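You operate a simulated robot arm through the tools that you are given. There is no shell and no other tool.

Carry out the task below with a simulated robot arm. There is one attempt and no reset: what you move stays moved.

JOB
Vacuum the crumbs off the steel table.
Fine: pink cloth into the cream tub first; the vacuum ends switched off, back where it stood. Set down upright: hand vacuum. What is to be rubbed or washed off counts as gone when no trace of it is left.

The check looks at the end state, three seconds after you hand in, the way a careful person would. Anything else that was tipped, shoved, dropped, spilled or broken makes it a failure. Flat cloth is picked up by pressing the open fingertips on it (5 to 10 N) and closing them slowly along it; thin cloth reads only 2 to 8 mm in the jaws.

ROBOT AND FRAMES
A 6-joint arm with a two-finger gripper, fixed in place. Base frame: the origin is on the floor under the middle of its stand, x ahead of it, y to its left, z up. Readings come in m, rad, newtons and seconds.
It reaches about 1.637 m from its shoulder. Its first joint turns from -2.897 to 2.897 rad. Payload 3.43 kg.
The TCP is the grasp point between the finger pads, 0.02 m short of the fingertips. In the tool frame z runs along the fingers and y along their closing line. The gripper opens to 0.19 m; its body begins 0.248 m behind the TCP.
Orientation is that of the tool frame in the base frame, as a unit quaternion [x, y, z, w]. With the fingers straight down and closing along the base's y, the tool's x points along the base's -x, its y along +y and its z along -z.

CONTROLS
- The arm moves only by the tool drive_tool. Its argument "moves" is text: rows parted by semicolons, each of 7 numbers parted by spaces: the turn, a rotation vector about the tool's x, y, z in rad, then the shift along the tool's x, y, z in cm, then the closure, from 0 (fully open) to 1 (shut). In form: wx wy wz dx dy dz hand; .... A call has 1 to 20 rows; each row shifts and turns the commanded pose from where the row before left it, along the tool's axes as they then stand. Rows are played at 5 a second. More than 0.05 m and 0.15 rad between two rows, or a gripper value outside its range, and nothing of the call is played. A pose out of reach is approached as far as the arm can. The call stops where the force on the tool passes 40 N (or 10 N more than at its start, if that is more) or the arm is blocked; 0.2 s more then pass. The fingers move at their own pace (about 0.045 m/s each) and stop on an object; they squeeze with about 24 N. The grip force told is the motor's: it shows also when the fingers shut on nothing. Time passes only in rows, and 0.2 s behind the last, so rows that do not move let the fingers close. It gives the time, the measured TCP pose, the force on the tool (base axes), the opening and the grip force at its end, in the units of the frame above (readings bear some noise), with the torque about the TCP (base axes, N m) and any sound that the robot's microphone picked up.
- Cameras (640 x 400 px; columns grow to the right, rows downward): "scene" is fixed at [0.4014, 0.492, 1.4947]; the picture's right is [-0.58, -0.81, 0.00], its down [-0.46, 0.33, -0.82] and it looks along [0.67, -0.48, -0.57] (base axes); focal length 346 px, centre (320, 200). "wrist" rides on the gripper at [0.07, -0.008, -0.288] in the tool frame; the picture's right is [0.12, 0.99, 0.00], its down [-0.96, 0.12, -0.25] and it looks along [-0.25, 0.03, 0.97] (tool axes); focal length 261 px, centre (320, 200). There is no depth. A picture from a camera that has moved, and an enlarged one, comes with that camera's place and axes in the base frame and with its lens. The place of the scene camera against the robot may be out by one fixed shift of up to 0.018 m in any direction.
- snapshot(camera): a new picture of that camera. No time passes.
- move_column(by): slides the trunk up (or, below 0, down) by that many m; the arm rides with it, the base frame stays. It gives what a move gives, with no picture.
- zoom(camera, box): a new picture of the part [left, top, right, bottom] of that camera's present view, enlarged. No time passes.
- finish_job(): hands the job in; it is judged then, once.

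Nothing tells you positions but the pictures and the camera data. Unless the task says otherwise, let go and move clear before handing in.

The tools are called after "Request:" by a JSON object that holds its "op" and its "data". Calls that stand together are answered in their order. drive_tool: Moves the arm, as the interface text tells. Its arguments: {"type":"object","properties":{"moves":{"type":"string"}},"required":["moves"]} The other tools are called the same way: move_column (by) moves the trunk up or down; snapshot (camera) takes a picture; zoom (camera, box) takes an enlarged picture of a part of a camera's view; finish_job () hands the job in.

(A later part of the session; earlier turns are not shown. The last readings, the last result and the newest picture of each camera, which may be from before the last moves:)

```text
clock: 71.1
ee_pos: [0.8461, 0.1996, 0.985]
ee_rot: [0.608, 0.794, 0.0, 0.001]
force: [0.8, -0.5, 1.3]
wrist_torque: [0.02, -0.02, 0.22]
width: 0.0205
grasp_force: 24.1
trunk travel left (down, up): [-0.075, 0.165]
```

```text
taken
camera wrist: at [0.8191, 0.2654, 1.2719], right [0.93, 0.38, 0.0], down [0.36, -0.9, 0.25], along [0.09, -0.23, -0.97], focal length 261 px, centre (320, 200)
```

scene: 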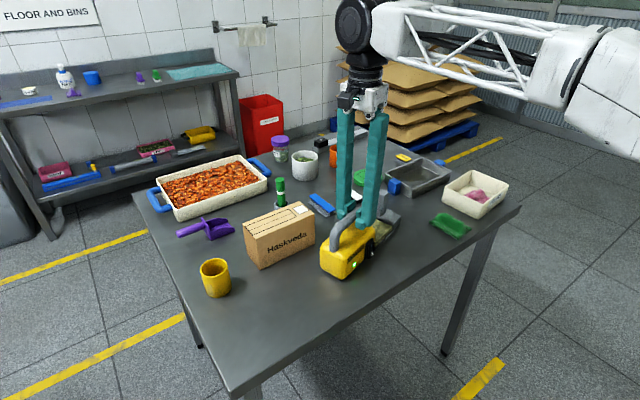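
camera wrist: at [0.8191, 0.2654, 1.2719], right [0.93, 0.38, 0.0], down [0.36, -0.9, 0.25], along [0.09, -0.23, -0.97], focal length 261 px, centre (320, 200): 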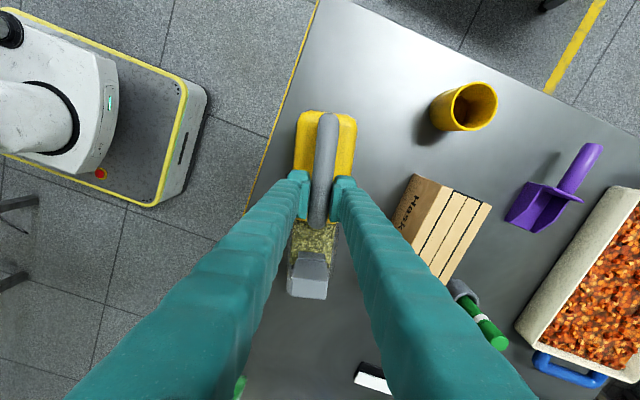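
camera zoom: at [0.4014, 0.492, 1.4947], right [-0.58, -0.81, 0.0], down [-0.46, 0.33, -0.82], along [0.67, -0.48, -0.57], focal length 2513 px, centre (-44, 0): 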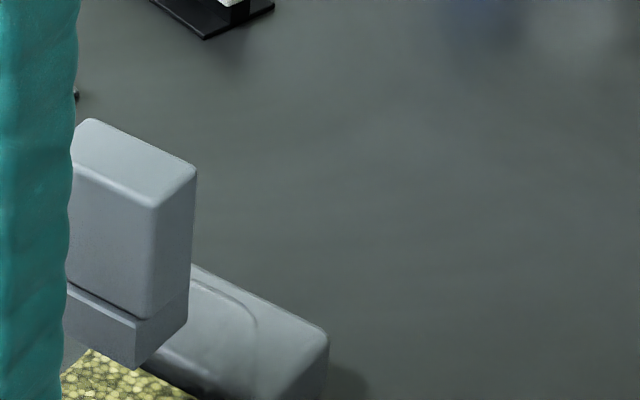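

The table looks clean. For thoroughness I'll make one more touching pass on each side of the patch.

Request:
{"op": "drive_tool", "data": {"moves": "0 0 0 0 0 -0.25 1;0 0 0 0 1.25 0 1;0 0 0 0 1.25 0 1;0 0 0 0 0 0.22 1;0 0 0 -1.2 0 0 1;0 0 0 -1.2 0 0 1;0 0 0 -1.2 0 0 1;0 0 0 -1.2 0 0 1;0 0 0 -1.2 0 0 1;0 0 0 -1.2 0 0 1;0 0 0 -1.2 0 0 1;0 0 0 -1.2 0 0 1;0 0 0 -1.2 0 0 1;0 0 0 -1.2 0 0 1;0 0 0 -1.2 0 0 1;0 0 0 -1.2 0 0 1;0 0 0 -1.2 0 0 1;0 0 0 0 0 -0.25 1;0 0 0 0 -2.5 0 1;0 0 0 0 -2.5 0 1"}}

Request:
{"op": "drive_tool", "data": {"moves": "0 0 0 0 0 0.22 1;0 0 0 1.2 0 0 1;0 0 0 1.2 0 0 1;0 0 0 1.2 0 0 1;0 0 0 1.2 0 0 1;0 0 0 1.2 0 0 1;0 0 0 1.2 0 0 1;0 0 0 1.2 0 0 1;0 0 0 1.2 0 0 1;0 0 0 1.2 0 0 1;0 0 0 1.2 0 0 1;0 0 0 1.2 0 0 1;0 0 0 1.2 0 0 1;0 0 0 1.2 0 0 1;0 0 0 0 0 -0.5 1;0 0 0 0 0 -1.5 1;0 0 0 0 0 -2 1;0 0 0 0 0 0 1"}}

Request:
{"op": "snapshot", "data": {"camera": "wrist"}}

Request:
{"op": "zoom", "data": {"camera": "scene", "box": [320, 180, 440, 275]}}

```text
clock: 75.3
ee_pos: [0.8633, 0.0427, 0.9877]
ee_rot: [0.607, 0.795, -0.001, 0.0]
force: [0.1, 0.0, -8.3]
wrist_torque: [0.25, 0.19, 0.02]
width: 0.0207
grasp_force: 23.5
trunk travel left (down, up): [-0.075, 0.165]
```

```text
clock: 79.1
ee_pos: [0.8227, 0.1932, 1.0259]
ee_rot: [0.607, 0.794, 0.0, 0.0]
force: [0.5, -1.0, -6.9]
wrist_torque: [0.2, 0.03, 0.02]
width: 0.0209
grasp_force: 24.1
trunk travel left (down, up): [-0.075, 0.165]
```

```text
taken
camera wrist: at [0.7955, 0.2591, 1.3126], right [0.93, 0.38, 0.0], down [0.36, -0.9, 0.25], along [0.09, -0.23, -0.97], focal length 261 px, centre (320, 200)
```

wrist: 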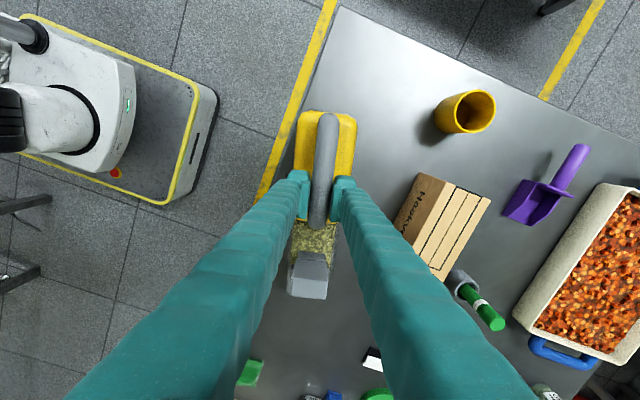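

```text
4.21 times, centred on (380, 228) of scene
camera zoom: at [0.4014, 0.492, 1.4947], right [-0.58, -0.81, 0.0], down [-0.46, 0.33, -0.82], along [0.67, -0.48, -0.57], focal length 1455 px, centre (67, 84)
```

zoom: 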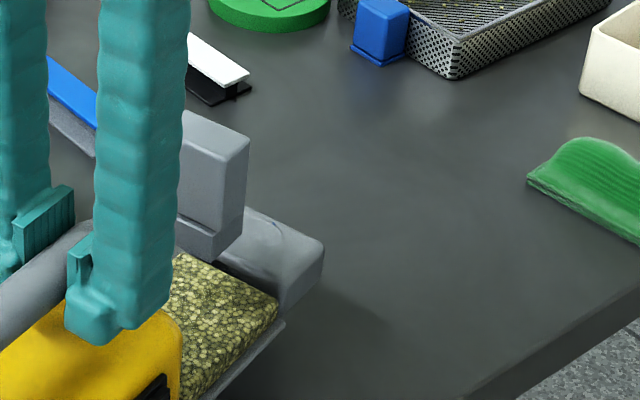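

The table is clean. Now I carry the vacuum back: undo the yaw and return above its home pose, then check before lowering.

Request:
{"op": "drive_tool", "data": {"moves": "0 0 0.07 0 0 0 1;0 0 0.07 0 0 0 1;0 0 0.07 0 0 0 1;0 0 0 1.5 0.47 0 1;0 0 0 2.35 0.733 0 1;0 0 0 2.35 0.733 0 1;0 0 0 2.35 0.733 0 1;0 0 0 2 0.6 0 1;0 0 0 1.2 0.4 0 1;0 0 0 0 0 0 1"}}

Request:
{"op": "snapshot", "data": {"camera": "wrist"}}

```text
clock: 81.3
ee_pos: [0.8526, 0.3128, 1.0258]
ee_rot: [0.688, 0.726, -0.001, -0.001]
force: [-1.0, -0.3, -7.5]
wrist_torque: [0.21, 0.03, -0.03]
width: 0.0207
grasp_force: 24.0
trunk travel left (down, up): [-0.075, 0.165]
```

```text
taken
camera wrist: at [0.8402, 0.383, 1.3128], right [0.98, 0.17, 0.0], down [0.17, -0.95, 0.25], along [0.04, -0.24, -0.97], focal length 261 px, centre (320, 200)
```

wrist: 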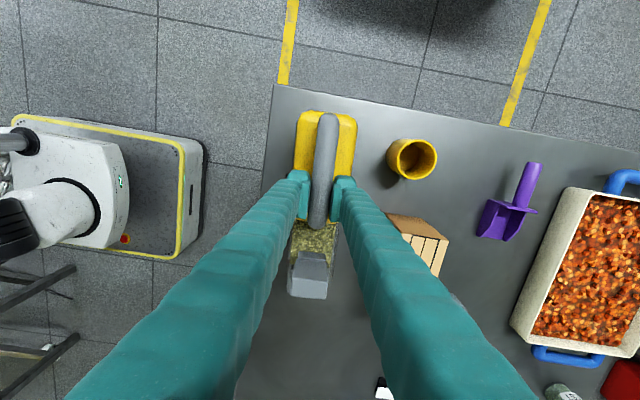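

Request:
{"op": "drive_tool", "data": {"moves": "0 0 0 0.0 0.03 1.8 1;0 0 0 0 0 1.2 1;0 0 0 0 0 0.6 1;0 0 0 0 0 0.3 1;0 0 0 0 0 0 1"}}

Request:
{"op": "zoom", "data": {"camera": "scene", "box": [200, 230, 340, 350]}}

```text
clock: 82.5
ee_pos: [0.8527, 0.3133, 0.9845]
ee_rot: [0.688, 0.726, 0.0, 0.0]
force: [-0.4, 0.0, -6.3]
wrist_torque: [0.25, 0.0, -0.03]
width: 0.0206
grasp_force: 24.3
trunk travel left (down, up): [-0.075, 0.165]
```

```text
3.33 times, centred on (270, 290) of scene
camera zoom: at [0.4014, 0.492, 1.4947], right [-0.58, -0.81, 0.0], down [-0.46, 0.33, -0.82], along [0.67, -0.48, -0.57], focal length 1152 px, centre (487, -100)
```

zoom: 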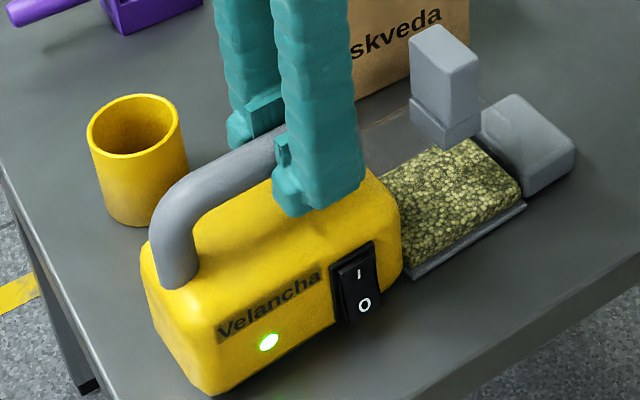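

It is practically at its original pixels. I'll lower the last millimetre until the table carries it.

Request:
{"op": "drive_tool", "data": {"moves": "0 0 0 0 0 0.1 1;0 0 0 0 0 0 1"}}

```text
clock: 83.1
ee_pos: [0.853, 0.3119, 0.9842]
ee_rot: [0.687, 0.727, 0.0, 0.0]
force: [0.4, 1.5, -6.2]
wrist_torque: [-0.12, -0.03, 0.07]
width: 0.0207
grasp_force: 24.4
trunk travel left (down, up): [-0.075, 0.165]
```

Request:
{"op": "drive_tool", "data": {"moves": "0 0 0 0 0 0.07 1;0 0 0 0 0 0 1"}}

```text
clock: 83.7
ee_pos: [0.8524, 0.3134, 0.9845]
ee_rot: [0.687, 0.727, 0.001, 0.0]
force: [0.6, 1.7, -1.4]
wrist_torque: [-0.68, -0.01, 0.21]
width: 0.0205
grasp_force: 23.5
trunk travel left (down, up): [-0.075, 0.165]
```

Request:
{"op": "drive_tool", "data": {"moves": "0 0 0 0 0 0.05 1;0 0 0 0 0 0 1"}}

```text
clock: 84.3
ee_pos: [0.8522, 0.313, 0.9844]
ee_rot: [0.687, 0.727, 0.0, 0.0]
force: [0.6, 2.3, 1.3]
wrist_torque: [-0.02, 0.0, 0.24]
width: 0.0205
grasp_force: 24.0
trunk travel left (down, up): [-0.075, 0.165]
```

The vacuum now rests flat on the table. I open the fingers and rise clear.

Request:
{"op": "drive_tool", "data": {"moves": "0 0 0 0 0 0 0.88;0 0 0 0 0 0 0.85;0 0 0 0 0 0 0.8;0 0 0 0 0 0 0.72;0 0 0 0 0 0 0.63;0 0 0 0 0 0 0.63;0 0 0 0 0 -2 0.63;0 0 0 0 0 -4 0.63;0 0 0 0 0 -4 0.63;0 0 0 0 0 -2 0.63;0 0 0 0 0 0 0.63"}}

Request:
{"op": "zoom", "data": {"camera": "scene", "box": [200, 230, 360, 350]}}

Request:
{"op": "snapshot", "data": {"camera": "wrist"}}

```text
clock: 86.7
ee_pos: [0.853, 0.3136, 1.1044]
ee_rot: [0.687, 0.727, 0.0, 0.0]
force: [1.0, -0.4, -0.7]
wrist_torque: [-0.02, 0.04, 0.03]
width: 0.0703
grasp_force: 0.0
trunk travel left (down, up): [-0.075, 0.165]
```

```text
3.33 times, centred on (280, 290) of scene
camera zoom: at [0.4014, 0.492, 1.4947], right [-0.58, -0.81, 0.0], down [-0.46, 0.33, -0.82], along [0.67, -0.48, -0.57], focal length 1152 px, centre (453, -100)
```

zoom: 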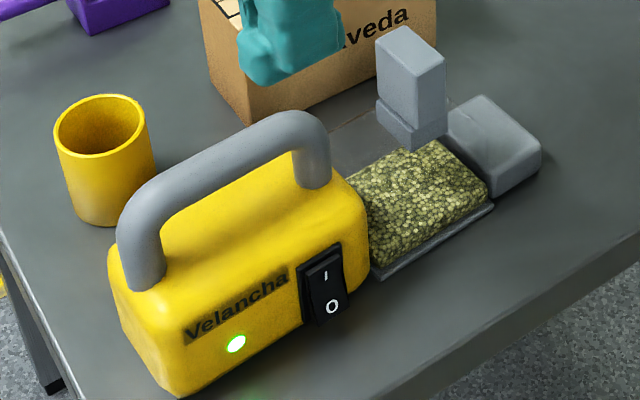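

```text
taken
camera wrist: at [0.8403, 0.3832, 1.3916], right [0.98, 0.17, 0.0], down [0.17, -0.95, 0.25], along [0.04, -0.24, -0.97], focal length 261 px, centre (320, 200)
```

wrist: 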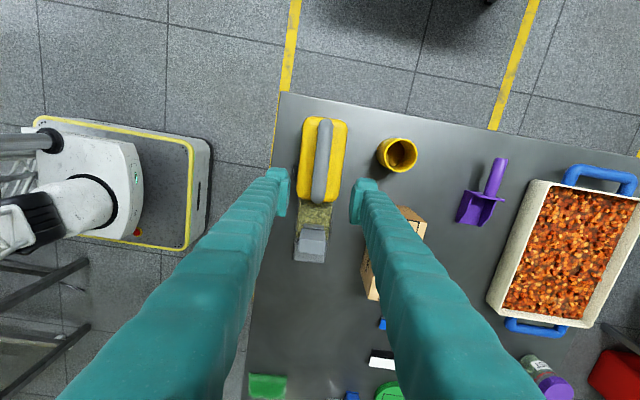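

The vacuum stands back in its place within about a millimetre, lamp still green. Now I'll switch it off: back off, close the fingers, tilt only 20° (so the tips clear the table) and come in front of the O half.

Request:
{"op": "drive_tool", "data": {"moves": "0 0 0 0 -4 0 0.8;0 0 0 0 -4 0 1;0 0 0 0 -4 0 1;0 0 0 -1 -4 0 1;-0.1163 0 0 0 0 0 1;-0.1163 0 0 0 0 0 1;-0.1163 0 0 0 0 0 1;0 0 0 0 -1.484 4.08 1;0 0 0 0 -1.484 4.08 1;0 0 0 0 -1.484 4.08 1;0 0 0 0 -1.484 4.08 1;0 0 0 0 -1.1 3.0 1;0 0 0 0 0 0 1"}}

Request:
{"op": "snapshot", "data": {"camera": "wrist"}}

Request:
{"op": "zoom", "data": {"camera": "scene", "box": [200, 250, 360, 370]}}

```text
clock: 89.5
ee_pos: [0.6941, 0.2942, 0.8977]
ee_rot: [0.677, 0.715, 0.126, 0.119]
force: [0.3, -0.1, 0.4]
wrist_torque: [0.03, 0.02, 0.06]
width: 0.0
grasp_force: 23.8
trunk travel left (down, up): [-0.075, 0.165]
```

```text
taken
camera wrist: at [0.584, 0.3587, 1.1651], right [0.93, 0.17, 0.34], down [0.08, -0.96, 0.27], along [0.37, -0.23, -0.9], focal length 261 px, centre (320, 200)
```

wrist: 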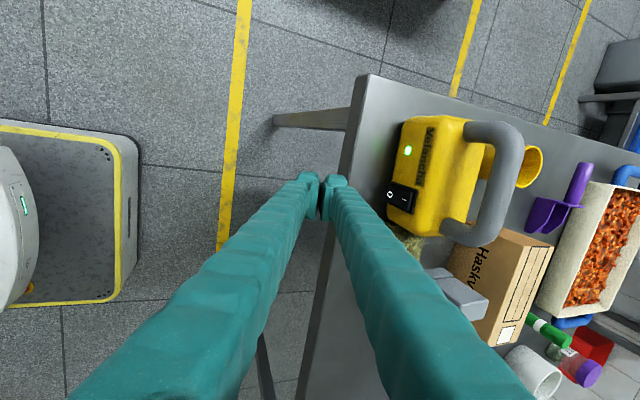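

```text
3.33 times, centred on (280, 310) of scene
camera zoom: at [0.4014, 0.492, 1.4947], right [-0.58, -0.81, 0.0], down [-0.46, 0.33, -0.82], along [0.67, -0.48, -0.57], focal length 1152 px, centre (453, -167)
```

zoom: 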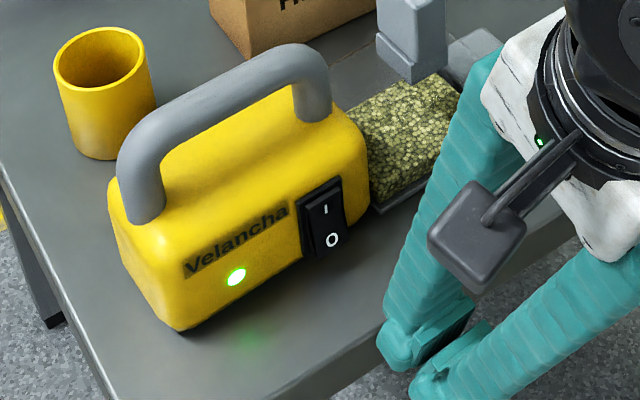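

Request:
{"op": "zoom", "data": {"camera": "wrist", "box": [300, 110, 460, 250]}}

Request:
{"op": "zoom", "data": {"camera": "wrist", "box": [370, 160, 430, 220]}}

```text
2.86 times, centred on (380, 180) of wrist
camera zoom: at [0.584, 0.3587, 1.1651], right [0.93, 0.17, 0.34], down [0.08, -0.96, 0.27], along [0.37, -0.23, -0.9], focal length 745 px, centre (149, 257)
```

zoom: 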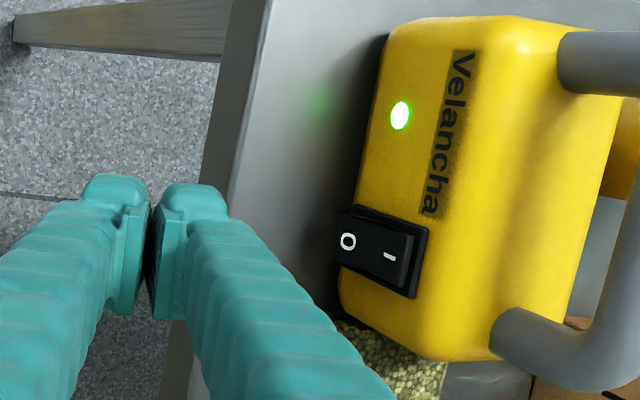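

```text
6.67 times, centred on (400, 190) of wrist
camera zoom: at [0.584, 0.3587, 1.1651], right [0.93, 0.17, 0.34], down [0.08, -0.96, 0.27], along [0.37, -0.23, -0.9], focal length 1738 px, centre (-213, 267)
```

zoom: 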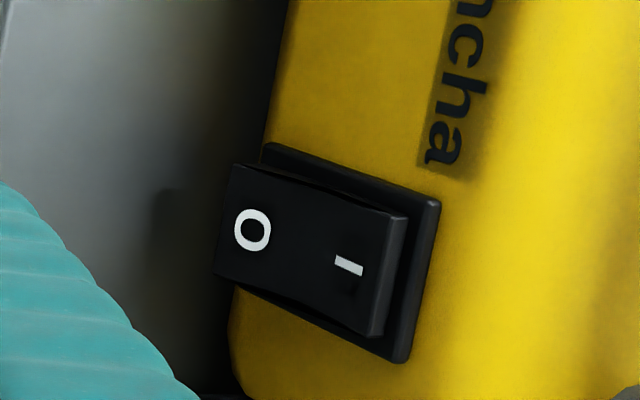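

Request:
{"op": "drive_tool", "data": {"moves": "0 0 0 0.1 2.475 1.39 1;0 0 0 0 2.475 1.39 1;0 0 0 0 0 0 1"}}

Request:
{"op": "zoom", "data": {"camera": "wrist", "box": [290, 120, 410, 230]}}

Request:
{"op": "zoom", "data": {"camera": "scene", "box": [240, 270, 340, 345]}}

```text
clock: 90.3
ee_pos: [0.7518, 0.2966, 0.8895]
ee_rot: [0.676, 0.716, 0.126, 0.119]
force: [-0.1, -0.4, 0.5]
wrist_torque: [-0.02, 0.01, 0.02]
width: 0.0
grasp_force: 23.1
trunk travel left (down, up): [-0.075, 0.165]
```

```text
3.64 times, centred on (350, 175) of wrist
camera zoom: at [0.6399, 0.3619, 1.1569], right [0.93, 0.17, 0.34], down [0.08, -0.96, 0.27], along [0.37, -0.23, -0.9], focal length 948 px, centre (211, 291)
```

zoom: 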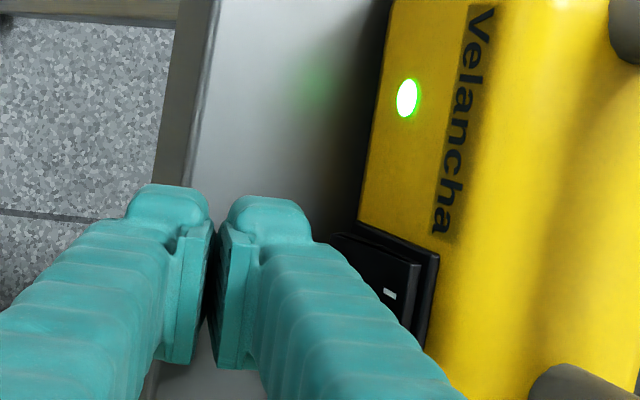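

```text
5.33 times, centred on (290, 308) of scene
camera zoom: at [0.4014, 0.492, 1.4947], right [-0.58, -0.81, 0.0], down [-0.46, 0.33, -0.82], along [0.67, -0.48, -0.57], focal length 1843 px, centre (480, -373)
```

zoom: 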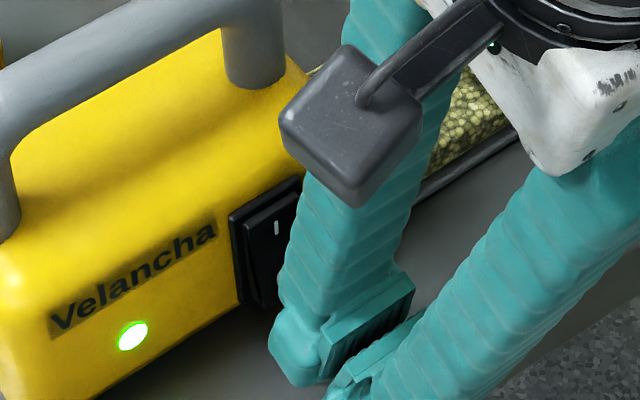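

The front finger flank is nearly vertical at this tilt, so I'll add 10° more tilt, still clearing the table, before pressing the O half.

Request:
{"op": "drive_tool", "data": {"moves": "-0.0875 0 0 0 0 0 1;-0.0875 0 0 0 0 0 1;0 0 0 0.2 -0.1 0.25 1;0 0 0 0 0 0 1"}}

Request:
{"op": "zoom", "data": {"camera": "wrist", "box": [290, 120, 410, 230]}}

Request:
{"op": "zoom", "data": {"camera": "scene", "box": [240, 270, 340, 345]}}

```text
clock: 91.3
ee_pos: [0.7489, 0.3004, 0.8876]
ee_rot: [0.664, 0.702, 0.187, 0.178]
force: [0.3, 0.3, 0.1]
wrist_torque: [-0.02, 0.01, 0.01]
width: 0.0002
grasp_force: 24.1
trunk travel left (down, up): [-0.075, 0.165]
```

```text
3.64 times, centred on (350, 175) of wrist
camera zoom: at [0.5945, 0.3619, 1.1318], right [0.85, 0.17, 0.5], down [0.03, -0.96, 0.27], along [0.52, -0.22, -0.82], focal length 948 px, centre (211, 291)
```

zoom: 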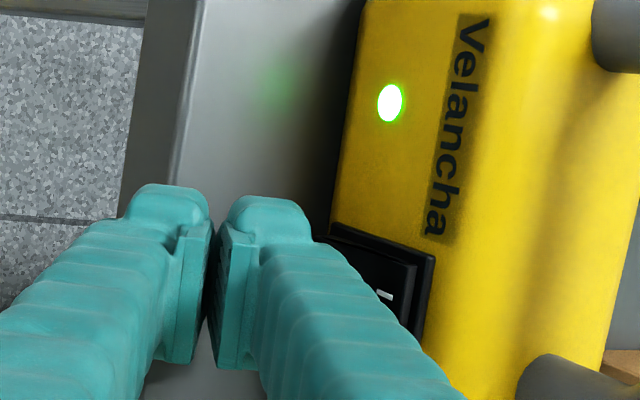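

```text
5.33 times, centred on (290, 308) of scene
camera zoom: at [0.4014, 0.492, 1.4947], right [-0.58, -0.81, 0.0], down [-0.46, 0.33, -0.82], along [0.67, -0.48, -0.57], focal length 1843 px, centre (480, -373)
```

zoom: 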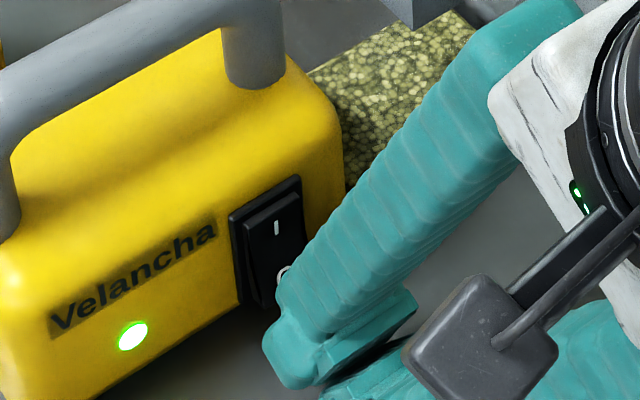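

Request:
{"op": "drive_tool", "data": {"moves": "0 0 0 0 0.42 0.39 1;0 0 0 0 0.42 0.38 1;0 0 0 0 0 0 1"}}

Request:
{"op": "zoom", "data": {"camera": "scene", "box": [240, 270, 340, 345]}}

```text
clock: 92.1
ee_pos: [0.7607, 0.3009, 0.8849]
ee_rot: [0.664, 0.702, 0.188, 0.178]
force: [0.7, 0.4, -0.8]
wrist_torque: [0.0, 0.0, 0.0]
width: 0.0003
grasp_force: 23.5
trunk travel left (down, up): [-0.075, 0.165]
```

```text
5.33 times, centred on (290, 308) of scene
camera zoom: at [0.4014, 0.492, 1.4947], right [-0.58, -0.81, 0.0], down [-0.46, 0.33, -0.82], along [0.67, -0.48, -0.57], focal length 1843 px, centre (480, -373)
```

zoom: 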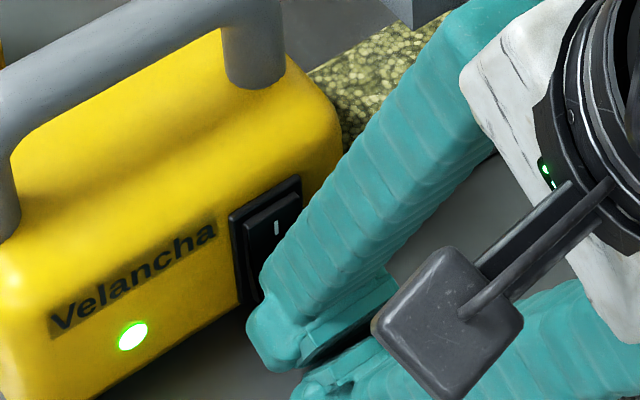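

Now creeping forward in 2–3 mm steps towards the O half.

Request:
{"op": "drive_tool", "data": {"moves": "0 0 0 0 0.26 0.15 1;0 0 0 0 0 0 1"}}

Request:
{"op": "drive_tool", "data": {"moves": "0 0 0 0 0.22 0.125 1;0 0 0 0 0 0 1"}}

Request:
{"op": "zoom", "data": {"camera": "scene", "box": [240, 270, 340, 345]}}

```text
clock: 92.7
ee_pos: [0.7645, 0.3013, 0.8826]
ee_rot: [0.664, 0.702, 0.187, 0.178]
force: [-0.4, -0.1, -1.2]
wrist_torque: [0.01, -0.01, -0.02]
width: 0.0
grasp_force: 24.3
trunk travel left (down, up): [-0.075, 0.165]
```

```text
clock: 93.3
ee_pos: [0.7664, 0.3013, 0.8838]
ee_rot: [0.664, 0.702, 0.188, 0.178]
force: [0.3, -0.1, 0.2]
wrist_torque: [-0.01, 0.02, 0.01]
width: 0.0001
grasp_force: 24.1
trunk travel left (down, up): [-0.075, 0.165]
```

```text
5.33 times, centred on (290, 308) of scene
camera zoom: at [0.4014, 0.492, 1.4947], right [-0.58, -0.81, 0.0], down [-0.46, 0.33, -0.82], along [0.67, -0.48, -0.57], focal length 1843 px, centre (480, -373)
```

zoom: 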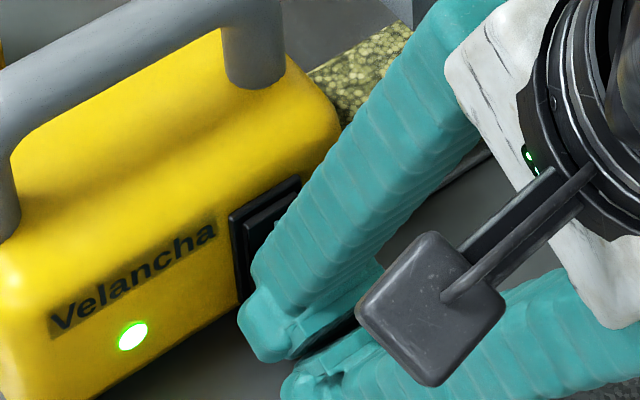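

Request:
{"op": "drive_tool", "data": {"moves": "0 0 0 0 0.22 0.11 1;0 0 0 0 0 0 1"}}

Request:
{"op": "drive_tool", "data": {"moves": "0 0 0 0 0.22 0.11 1;0 0 0 0 0 0 1"}}

Request:
{"op": "zoom", "data": {"camera": "scene", "box": [240, 270, 340, 345]}}

```text
clock: 93.9
ee_pos: [0.7675, 0.3009, 0.8841]
ee_rot: [0.664, 0.702, 0.187, 0.178]
force: [0.3, -0.5, -0.2]
wrist_torque: [0.02, -0.02, 0.06]
width: 0.0
grasp_force: 24.0
trunk travel left (down, up): [-0.075, 0.165]
```

```text
clock: 94.5
ee_pos: [0.7718, 0.301, 0.8856]
ee_rot: [0.664, 0.701, 0.188, 0.179]
force: [-0.3, 0.3, -0.4]
wrist_torque: [-0.02, 0.01, 0.0]
width: 0.0001
grasp_force: 24.1
trunk travel left (down, up): [-0.075, 0.165]
```

```text
5.33 times, centred on (290, 308) of scene
camera zoom: at [0.4014, 0.492, 1.4947], right [-0.58, -0.81, 0.0], down [-0.46, 0.33, -0.82], along [0.67, -0.48, -0.57], focal length 1843 px, centre (480, -373)
```

zoom: 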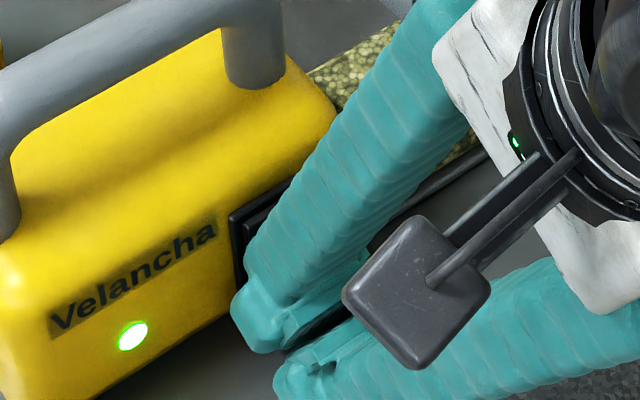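

Request:
{"op": "drive_tool", "data": {"moves": "0 0 0 0 0.2 0.14 1;0 0 0 0 0 0 1"}}

Request:
{"op": "drive_tool", "data": {"moves": "0 0 0 0 0.2 0.14 1;0 0 0 0 0 0 1"}}

Request:
{"op": "zoom", "data": {"camera": "scene", "box": [240, 270, 340, 345]}}

```text
clock: 95.1
ee_pos: [0.7735, 0.3018, 0.8837]
ee_rot: [0.663, 0.702, 0.188, 0.178]
force: [-2.5, 0.6, 1.7]
wrist_torque: [-0.01, -0.1, -0.04]
width: 0.0
grasp_force: 23.5
trunk travel left (down, up): [-0.075, 0.165]
```

```text
clock: 95.7
ee_pos: [0.7772, 0.3018, 0.8825]
ee_rot: [0.663, 0.702, 0.188, 0.178]
force: [-3.0, 0.9, 2.0]
wrist_torque: [0.01, -0.05, -0.02]
width: 0.0
grasp_force: 24.2
trunk travel left (down, up): [-0.075, 0.165]
```

```text
5.33 times, centred on (290, 308) of scene
camera zoom: at [0.4014, 0.492, 1.4947], right [-0.58, -0.81, 0.0], down [-0.46, 0.33, -0.82], along [0.67, -0.48, -0.57], focal length 1843 px, centre (480, -373)
```

zoom: 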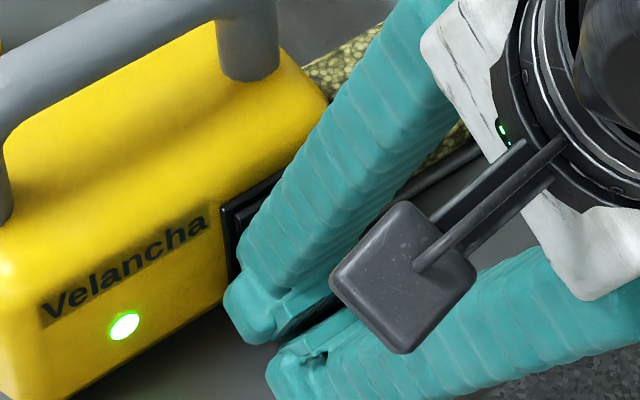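

The vacuum slid back about 5 mm at ~3 N without a click, so I stop pushing. I'll back off a little and look at what the tip is touching.

Request:
{"op": "zoom", "data": {"camera": "wrist", "box": [300, 130, 390, 210]}}

Request:
{"op": "drive_tool", "data": {"moves": "0 0 0 0 -0.87 -0.5 1;0 0 0 0 -1.73 -1 1;0 0 0 0 -1.73 -1 1;0 0 0 0 0 0 1"}}

Request:
{"op": "zoom", "data": {"camera": "wrist", "box": [300, 110, 460, 250]}}

Request:
{"op": "zoom", "data": {"camera": "scene", "box": [240, 270, 340, 345]}}

```text
5.00 times, centred on (345, 170) of wrist
camera zoom: at [0.621, 0.3637, 1.1292], right [0.85, 0.17, 0.5], down [0.03, -0.96, 0.27], along [0.52, -0.22, -0.82], focal length 1303 px, centre (195, 350)
```

zoom: 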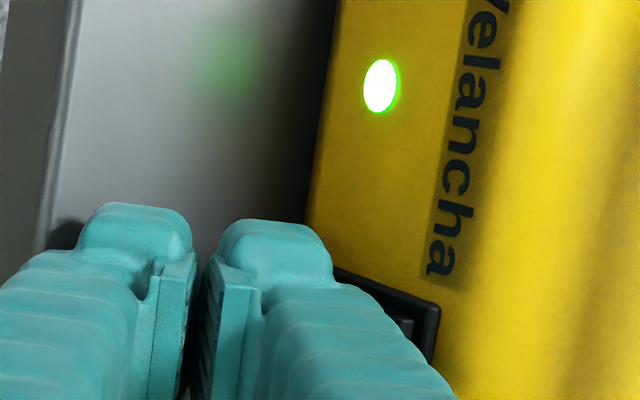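

```text
clock: 96.7
ee_pos: [0.7267, 0.3003, 0.8845]
ee_rot: [0.664, 0.702, 0.189, 0.177]
force: [0.7, -0.2, -0.6]
wrist_torque: [-0.02, 0.0, 0.0]
width: 0.0
grasp_force: 24.2
trunk travel left (down, up): [-0.075, 0.165]
```

```text
2.86 times, centred on (380, 180) of wrist
camera zoom: at [0.5709, 0.3611, 1.1289], right [0.85, 0.17, 0.5], down [0.03, -0.96, 0.27], along [0.52, -0.22, -0.82], focal length 745 px, centre (149, 257)
```

zoom: 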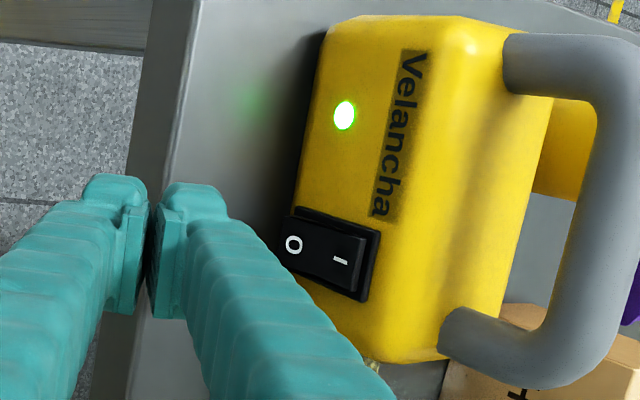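

```text
5.33 times, centred on (290, 308) of scene
camera zoom: at [0.4014, 0.492, 1.4947], right [-0.58, -0.81, 0.0], down [-0.46, 0.33, -0.82], along [0.67, -0.48, -0.57], focal length 1843 px, centre (480, -373)
```

zoom: 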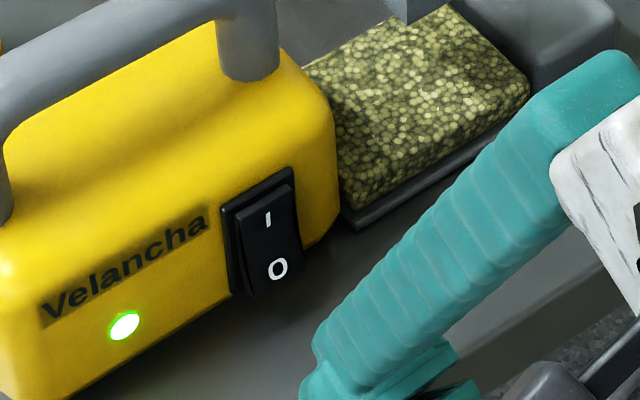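

The tip met the rocker too close to its pivot, so the force slid the vacuum about 5 mm instead. I'll back away, open the jaws to 10 cm and tilt to 35°, so the rear finger hangs in front of the table edge and the front fingertip alone can reach the lower end of the O half.

Request:
{"op": "drive_tool", "data": {"moves": "0 0 0 0 -3.3 -1.9 1;0 0 0 0 -3.3 -1.9 0.8;-0.0873 0 0 0 0 0 0.474;0 0 0 0 0 0 0.474;0 0 0 0 0 0 0.474;0 0 0 0 0 0 0.474"}}

Request:
{"op": "move_column", "data": {"by": -0.04}}

Request:
{"op": "snapshot", "data": {"camera": "wrist"}}

Request:
{"op": "snapshot", "data": {"camera": "scene"}}

```text
clock: 98.1
ee_pos: [0.6483, 0.2952, 0.8828]
ee_rot: [0.655, 0.693, 0.219, 0.206]
force: [-0.8, 0.6, 0.0]
wrist_torque: [0.01, 0.0, -0.03]
width: 0.1
grasp_force: 0.0
trunk travel left (down, up): [-0.075, 0.165]
```

```text
clock: 99.0
ee_pos: [0.6491, 0.2939, 0.8441]
ee_rot: [0.655, 0.693, 0.218, 0.206]
force: [0.4, 0.5, 0.6]
wrist_torque: [-0.01, 0.03, -0.02]
width: 0.0999
grasp_force: 0.1
trunk travel left (down, up): [-0.035, 0.205]
```

```text
taken
camera wrist: at [0.4732, 0.3551, 1.0749], right [0.81, 0.16, 0.57], down [0.01, -0.96, 0.27], along [0.59, -0.21, -0.78], focal length 261 px, centre (320, 200)
```

wrist: 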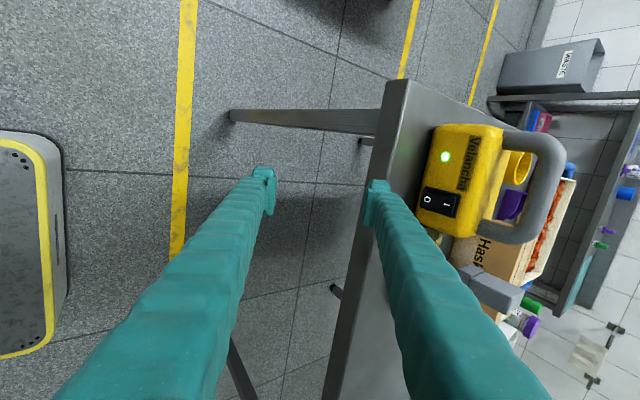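

```text
taken
```

scene: 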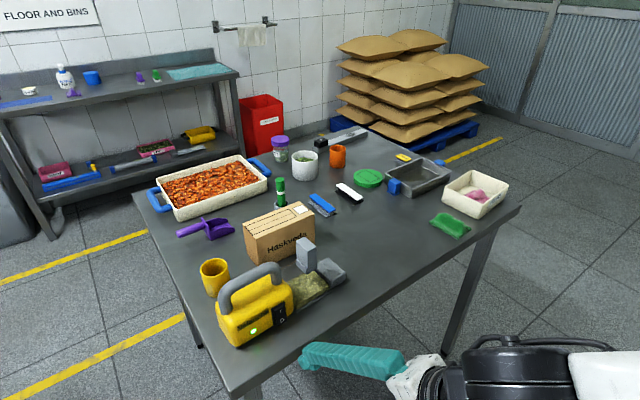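

Request:
{"op": "zoom", "data": {"camera": "wrist", "box": [350, 120, 490, 250]}}

Request:
{"op": "zoom", "data": {"camera": "wrist", "box": [405, 170, 475, 230]}}

```text
3.08 times, centred on (420, 185) of wrist
camera zoom: at [0.4732, 0.3551, 1.0749], right [0.81, 0.16, 0.57], down [0.01, -0.96, 0.27], along [0.59, -0.21, -0.78], focal length 802 px, centre (12, 246)
```

zoom: 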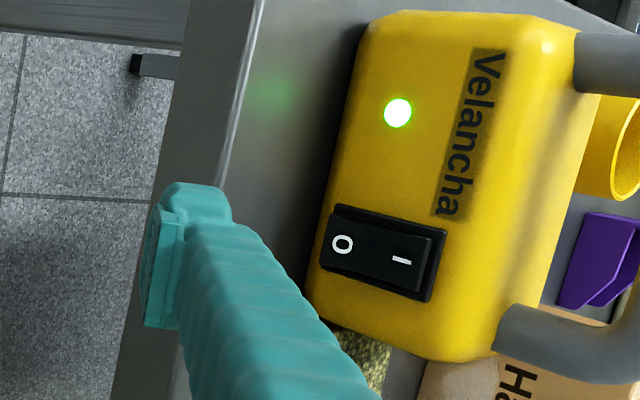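

```text
6.67 times, centred on (440, 200) of wrist
camera zoom: at [0.4732, 0.3551, 1.0749], right [0.81, 0.16, 0.57], down [0.01, -0.96, 0.27], along [0.59, -0.21, -0.78], focal length 1738 px, centre (-480, 200)
```

zoom: 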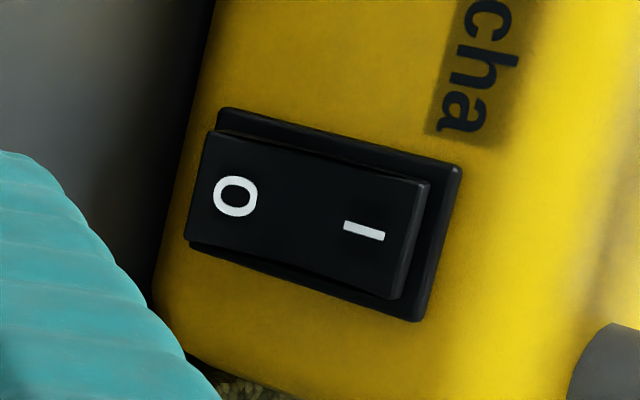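

The rocker spans z 0.873–0.912 with O protruding. I'll bring the single front fingertip to a centre height of about z 0.874, just short of the O half's lower end, and check.

Request:
{"op": "drive_tool", "data": {"moves": "0 0 0 0.35 2.0 1.4 0.474;0 0 0 0 2.0 1.4 0.474;0 0 0 0 1.5 1.05 0.474;0 0 0 0 0 0 0.474"}}

Request:
{"op": "zoom", "data": {"camera": "wrist", "box": [310, 120, 450, 250]}}

Request:
{"op": "zoom", "data": {"camera": "scene", "box": [240, 270, 340, 345]}}

```text
clock: 100.0
ee_pos: [0.718, 0.3018, 0.844]
ee_rot: [0.655, 0.693, 0.219, 0.207]
force: [0.4, 0.8, -0.5]
wrist_torque: [0.01, 0.04, -0.01]
width: 0.1
grasp_force: 0.1
trunk travel left (down, up): [-0.035, 0.205]
```

```text
3.08 times, centred on (380, 185) of wrist
camera zoom: at [0.5407, 0.3629, 1.0748], right [0.81, 0.16, 0.57], down [0.01, -0.96, 0.27], along [0.59, -0.21, -0.78], focal length 802 px, centre (135, 246)
```

zoom: 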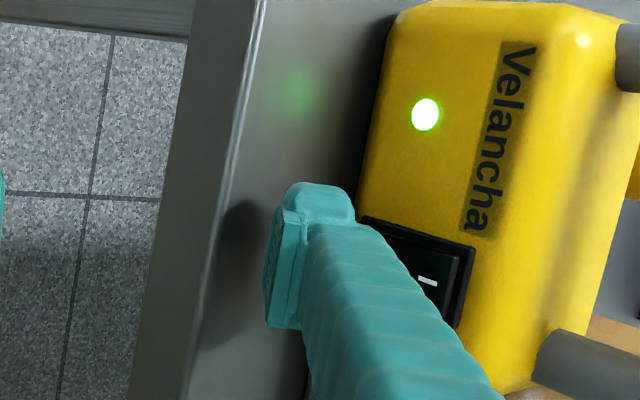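

```text
5.33 times, centred on (290, 308) of scene
camera zoom: at [0.4014, 0.492, 1.4947], right [-0.58, -0.81, 0.0], down [-0.46, 0.33, -0.82], along [0.67, -0.48, -0.57], focal length 1843 px, centre (480, -373)
```

zoom: 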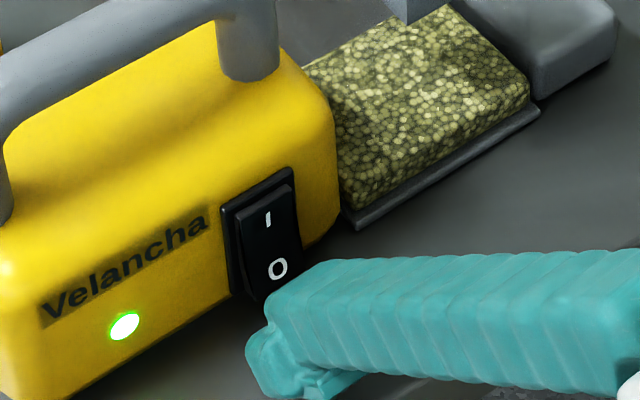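

I need the fingertip's true height, so I'll back off slightly and calibrate by lowering the fingertip gently until it just touches the table.

Request:
{"op": "drive_tool", "data": {"moves": "0 0 0 0 -0.82 -0.574 0.474;0 0 0 0 -0.23 0.328 0.474;0 0 0 0 0 0 0.474"}}

Request:
{"op": "drive_tool", "data": {"moves": "0 0 0 0 -0.115 0.164 0.474;0 0 0 0 0 0 0.474"}}

Request:
{"op": "drive_tool", "data": {"moves": "0 0 0 0 -0.115 0.164 0.474;0 0 0 0 0 0 0.474"}}

```text
clock: 100.8
ee_pos: [0.7063, 0.3017, 0.8398]
ee_rot: [0.655, 0.693, 0.218, 0.206]
force: [-0.2, -0.1, -0.3]
wrist_torque: [0.0, 0.0, -0.02]
width: 0.0999
grasp_force: 0.1
trunk travel left (down, up): [-0.035, 0.205]
```

```text
clock: 101.4
ee_pos: [0.7064, 0.2998, 0.8379]
ee_rot: [0.655, 0.693, 0.218, 0.206]
force: [0.1, -0.8, -0.5]
wrist_torque: [0.01, -0.01, 0.04]
width: 0.0999
grasp_force: 0.1
trunk travel left (down, up): [-0.035, 0.205]
```

```text
clock: 102.0
ee_pos: [0.7061, 0.3014, 0.8372]
ee_rot: [0.656, 0.693, 0.219, 0.207]
force: [-0.4, 0.5, -0.1]
wrist_torque: [0.0, -0.02, -0.01]
width: 0.1003
grasp_force: 0.1
trunk travel left (down, up): [-0.035, 0.205]
```

Request:
{"op": "drive_tool", "data": {"moves": "0 0 0 0 -0.115 0.164 0.474;0 0 0 0 0 0 0.474"}}

Request:
{"op": "drive_tool", "data": {"moves": "0 0 0 0 -0.07 0.1 0.474;0 0 0 0 0 0 0.474"}}

Request:
{"op": "zoom", "data": {"camera": "scene", "box": [240, 270, 340, 345]}}

```text
clock: 102.6
ee_pos: [0.7061, 0.3021, 0.8345]
ee_rot: [0.655, 0.693, 0.219, 0.207]
force: [-0.1, 0.9, 0.9]
wrist_torque: [0.02, 0.0, -0.02]
width: 0.1001
grasp_force: 0.1
trunk travel left (down, up): [-0.035, 0.205]
```

```text
clock: 103.2
ee_pos: [0.7064, 0.3025, 0.8333]
ee_rot: [0.655, 0.693, 0.219, 0.207]
force: [-0.1, -0.6, 0.0]
wrist_torque: [0.04, 0.01, 0.0]
width: 0.1
grasp_force: 0.2
trunk travel left (down, up): [-0.035, 0.205]
```

```text
5.33 times, centred on (290, 308) of scene
camera zoom: at [0.4014, 0.492, 1.4947], right [-0.58, -0.81, 0.0], down [-0.46, 0.33, -0.82], along [0.67, -0.48, -0.57], focal length 1843 px, centre (480, -373)
```

zoom: 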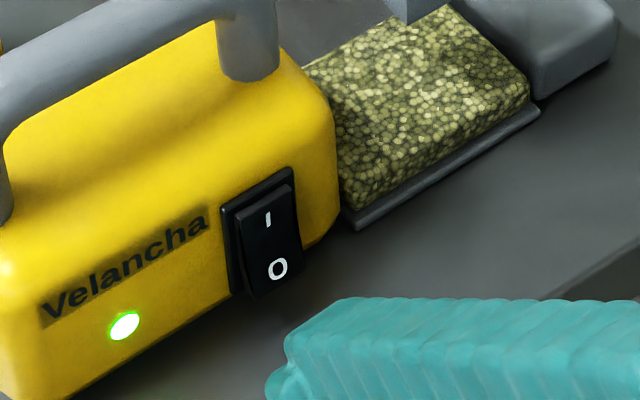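

Request:
{"op": "drive_tool", "data": {"moves": "0 0 0 0 -0.07 0.1 0.474;0 0 0 0 0 0 0.474"}}

Request:
{"op": "drive_tool", "data": {"moves": "0 0 0 0 -0.07 0.1 0.474;0 0 0 0 0 0 0.474"}}

Request:
{"op": "drive_tool", "data": {"moves": "0 0 0 0 -0.07 0.1 0.474;0 0 0 0 0 0 0.474"}}

```text
clock: 103.8
ee_pos: [0.7048, 0.301, 0.8317]
ee_rot: [0.656, 0.693, 0.218, 0.207]
force: [0.4, -0.8, 0.7]
wrist_torque: [0.0, 0.0, 0.02]
width: 0.0998
grasp_force: 0.1
trunk travel left (down, up): [-0.035, 0.205]
```

```text
clock: 104.4
ee_pos: [0.7065, 0.3011, 0.8306]
ee_rot: [0.655, 0.693, 0.218, 0.207]
force: [-4.6, -0.5, 5.5]
wrist_torque: [0.04, -0.44, 0.01]
width: 0.1004
grasp_force: 0.2
trunk travel left (down, up): [-0.035, 0.205]
```

```text
clock: 105.0
ee_pos: [0.7047, 0.2994, 0.8301]
ee_rot: [0.655, 0.693, 0.219, 0.207]
force: [-12.4, -2.9, 15.4]
wrist_torque: [0.1, -1.17, -0.07]
width: 0.1014
grasp_force: 1.1
trunk travel left (down, up): [-0.035, 0.205]
```

Contact showed at TCP z ≈ 0.831, so I know the tip height now. I lift at once to the height where the fingertip's leading edge is near z 0.875, then check the view.

Request:
{"op": "drive_tool", "data": {"moves": "0 0 0 0 0.2 -0.3 0.474;0 0 0 0 0.4 -0.57 0.474;0 0 0 0 0.4 -0.57 0.474;0 0 0 0 0 0 0.474"}}

Request:
{"op": "zoom", "data": {"camera": "wrist", "box": [320, 120, 460, 250]}}

Request:
{"op": "zoom", "data": {"camera": "scene", "box": [200, 250, 360, 370]}}

```text
clock: 106.0
ee_pos: [0.7064, 0.3002, 0.8465]
ee_rot: [0.655, 0.693, 0.219, 0.207]
force: [-0.2, -0.6, 0.4]
wrist_torque: [0.02, 0.0, -0.01]
width: 0.1
grasp_force: 0.1
trunk travel left (down, up): [-0.035, 0.205]
```

```text
3.08 times, centred on (390, 185) of wrist
camera zoom: at [0.5298, 0.3615, 1.0772], right [0.81, 0.16, 0.57], down [0.01, -0.96, 0.27], along [0.59, -0.21, -0.78], focal length 802 px, centre (105, 246)
```

zoom: 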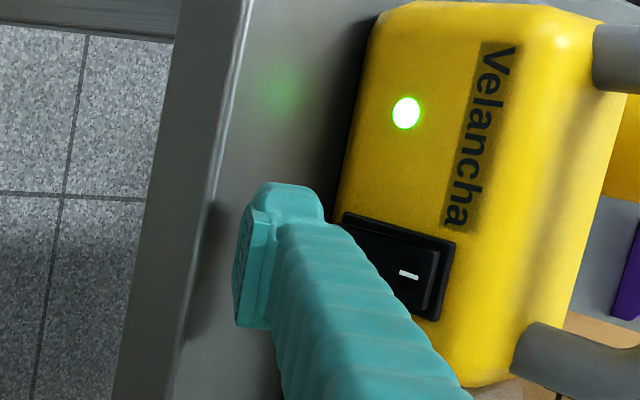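

```text
3.33 times, centred on (280, 310) of scene
camera zoom: at [0.4014, 0.492, 1.4947], right [-0.58, -0.81, 0.0], down [-0.46, 0.33, -0.82], along [0.67, -0.48, -0.57], focal length 1152 px, centre (453, -167)
```

zoom: 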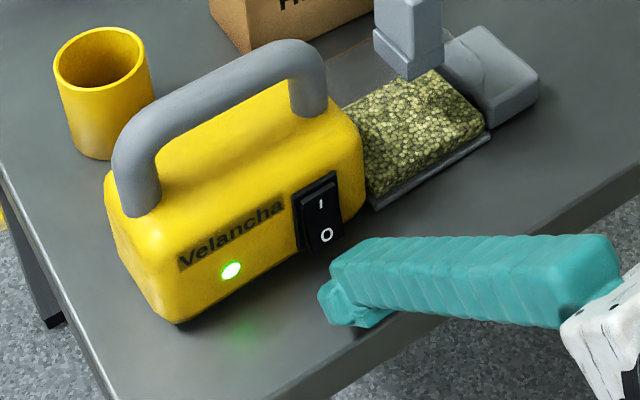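

Request:
{"op": "drive_tool", "data": {"moves": "0 0 0 0.1 0.65 0.46 0.474;0 0 0 0 0.65 0.46 0.474;0 0 0 0 0 0 0.474"}}

Request:
{"op": "drive_tool", "data": {"moves": "0 0 0 0 0.165 0.115 0.474;0 0 0 0 0 0 0.474"}}

Request:
{"op": "drive_tool", "data": {"moves": "0 0 0 0 0.165 0.115 0.474;0 0 0 0 0 0 0.474"}}

Request:
{"op": "zoom", "data": {"camera": "scene", "box": [240, 270, 340, 345]}}

```text
clock: 106.8
ee_pos: [0.7213, 0.3032, 0.8462]
ee_rot: [0.656, 0.693, 0.218, 0.207]
force: [-0.8, 0.1, 0.1]
wrist_torque: [-0.02, 0.0, -0.03]
width: 0.0999
grasp_force: 0.0
trunk travel left (down, up): [-0.035, 0.205]
```

```text
clock: 107.4
ee_pos: [0.7235, 0.3032, 0.8472]
ee_rot: [0.655, 0.693, 0.219, 0.207]
force: [0.1, -0.7, 0.4]
wrist_torque: [0.01, -0.01, 0.02]
width: 0.0998
grasp_force: 0.0
trunk travel left (down, up): [-0.035, 0.205]
```

```text
clock: 108.0
ee_pos: [0.7261, 0.3037, 0.8475]
ee_rot: [0.656, 0.692, 0.219, 0.207]
force: [0.0, 0.5, -0.4]
wrist_torque: [-0.01, -0.02, 0.05]
width: 0.1
grasp_force: 0.1
trunk travel left (down, up): [-0.035, 0.205]
```

```text
5.33 times, centred on (290, 308) of scene
camera zoom: at [0.4014, 0.492, 1.4947], right [-0.58, -0.81, 0.0], down [-0.46, 0.33, -0.82], along [0.67, -0.48, -0.57], focal length 1843 px, centre (480, -373)
```

zoom: 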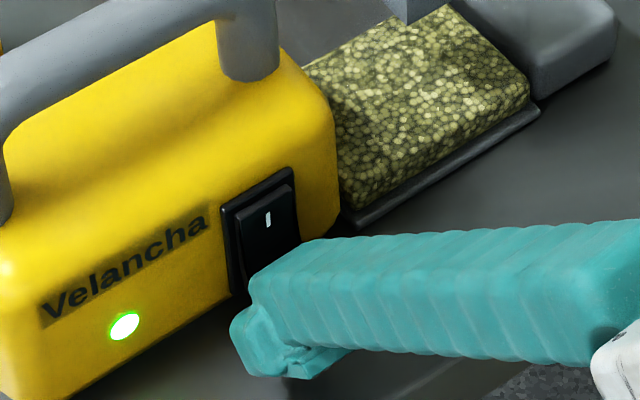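

Request:
{"op": "drive_tool", "data": {"moves": "0 0 0 0 0.165 0.115 0.474;0 0 0 0 0 0 0.474"}}

Request:
{"op": "drive_tool", "data": {"moves": "0 0 0 0 0.165 0.115 0.474;0 0 0 0 0 0 0.474"}}

Request:
{"op": "zoom", "data": {"camera": "scene", "box": [240, 270, 340, 345]}}

```text
clock: 108.6
ee_pos: [0.728, 0.3043, 0.8464]
ee_rot: [0.656, 0.692, 0.219, 0.207]
force: [0.1, 0.1, -0.5]
wrist_torque: [0.01, 0.01, -0.02]
width: 0.0996
grasp_force: 0.0
trunk travel left (down, up): [-0.035, 0.205]
```

```text
clock: 109.2
ee_pos: [0.7286, 0.3032, 0.8465]
ee_rot: [0.655, 0.693, 0.219, 0.206]
force: [0.6, -0.5, 0.0]
wrist_torque: [0.0, 0.03, -0.02]
width: 0.0997
grasp_force: 0.1
trunk travel left (down, up): [-0.035, 0.205]
```

```text
5.33 times, centred on (290, 308) of scene
camera zoom: at [0.4014, 0.492, 1.4947], right [-0.58, -0.81, 0.0], down [-0.46, 0.33, -0.82], along [0.67, -0.48, -0.57], focal length 1843 px, centre (480, -373)
```

zoom: 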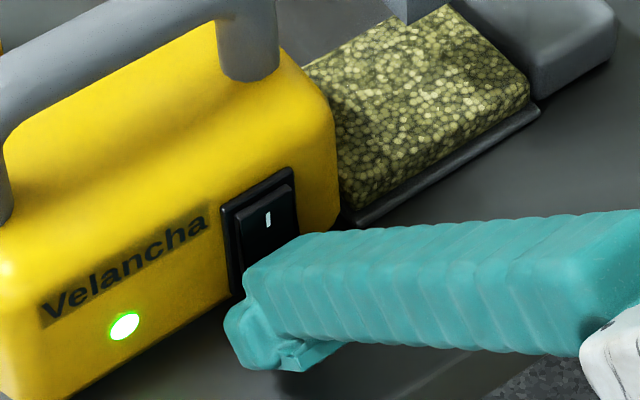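

Request:
{"op": "drive_tool", "data": {"moves": "0 0 0 0 0.165 0.115 0.474;0 0 0 0 0 0 0.474"}}

Request:
{"op": "drive_tool", "data": {"moves": "0 0 0 0 0.165 0.115 0.474;0 0 0 0 0 0 0.474"}}

Request:
{"op": "zoom", "data": {"camera": "scene", "box": [240, 270, 340, 345]}}

```text
clock: 109.8
ee_pos: [0.7321, 0.3033, 0.8462]
ee_rot: [0.656, 0.693, 0.218, 0.207]
force: [-0.4, -0.3, -0.6]
wrist_torque: [-0.01, -0.03, -0.01]
width: 0.0997
grasp_force: 0.1
trunk travel left (down, up): [-0.035, 0.205]
```

```text
clock: 110.4
ee_pos: [0.7339, 0.3027, 0.8474]
ee_rot: [0.656, 0.693, 0.218, 0.207]
force: [0.8, -0.6, 0.5]
wrist_torque: [0.01, -0.01, 0.01]
width: 0.1
grasp_force: 0.0
trunk travel left (down, up): [-0.035, 0.205]
```

```text
5.33 times, centred on (290, 308) of scene
camera zoom: at [0.4014, 0.492, 1.4947], right [-0.58, -0.81, 0.0], down [-0.46, 0.33, -0.82], along [0.67, -0.48, -0.57], focal length 1843 px, centre (480, -373)
```

zoom: 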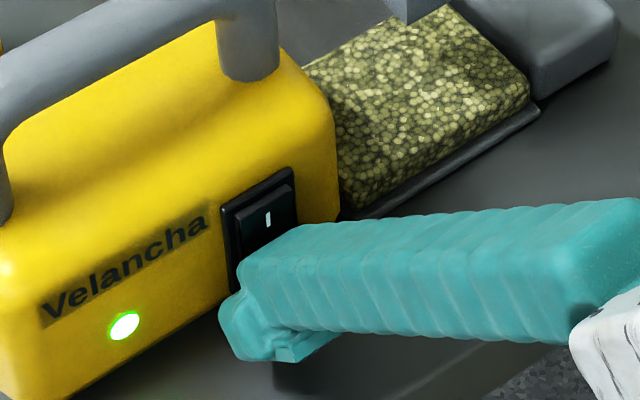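

Request:
{"op": "drive_tool", "data": {"moves": "0 0 0 0 0.165 0.115 0.474;0 0 0 0 0 0 0.474"}}

Request:
{"op": "drive_tool", "data": {"moves": "0 0 0 0 0.165 0.115 0.474;0 0 0 0 0 0 0.474"}}

Request:
{"op": "zoom", "data": {"camera": "scene", "box": [240, 270, 340, 345]}}

```text
clock: 111.0
ee_pos: [0.7359, 0.3039, 0.8474]
ee_rot: [0.656, 0.693, 0.218, 0.207]
force: [0.0, -0.4, -0.6]
wrist_torque: [0.0, 0.0, 0.0]
width: 0.1
grasp_force: 0.0
trunk travel left (down, up): [-0.035, 0.205]
```

```text
clock: 111.6
ee_pos: [0.7376, 0.3033, 0.8467]
ee_rot: [0.655, 0.693, 0.219, 0.206]
force: [0.0, -0.3, 0.1]
wrist_torque: [-0.01, -0.02, -0.03]
width: 0.0999
grasp_force: 0.1
trunk travel left (down, up): [-0.035, 0.205]
```

```text
5.33 times, centred on (290, 308) of scene
camera zoom: at [0.4014, 0.492, 1.4947], right [-0.58, -0.81, 0.0], down [-0.46, 0.33, -0.82], along [0.67, -0.48, -0.57], focal length 1843 px, centre (480, -373)
```

zoom: 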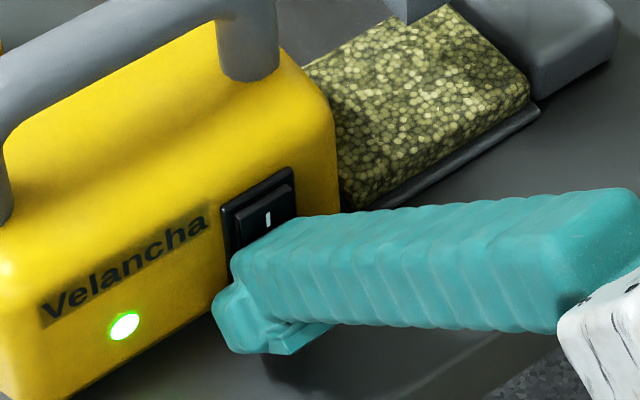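

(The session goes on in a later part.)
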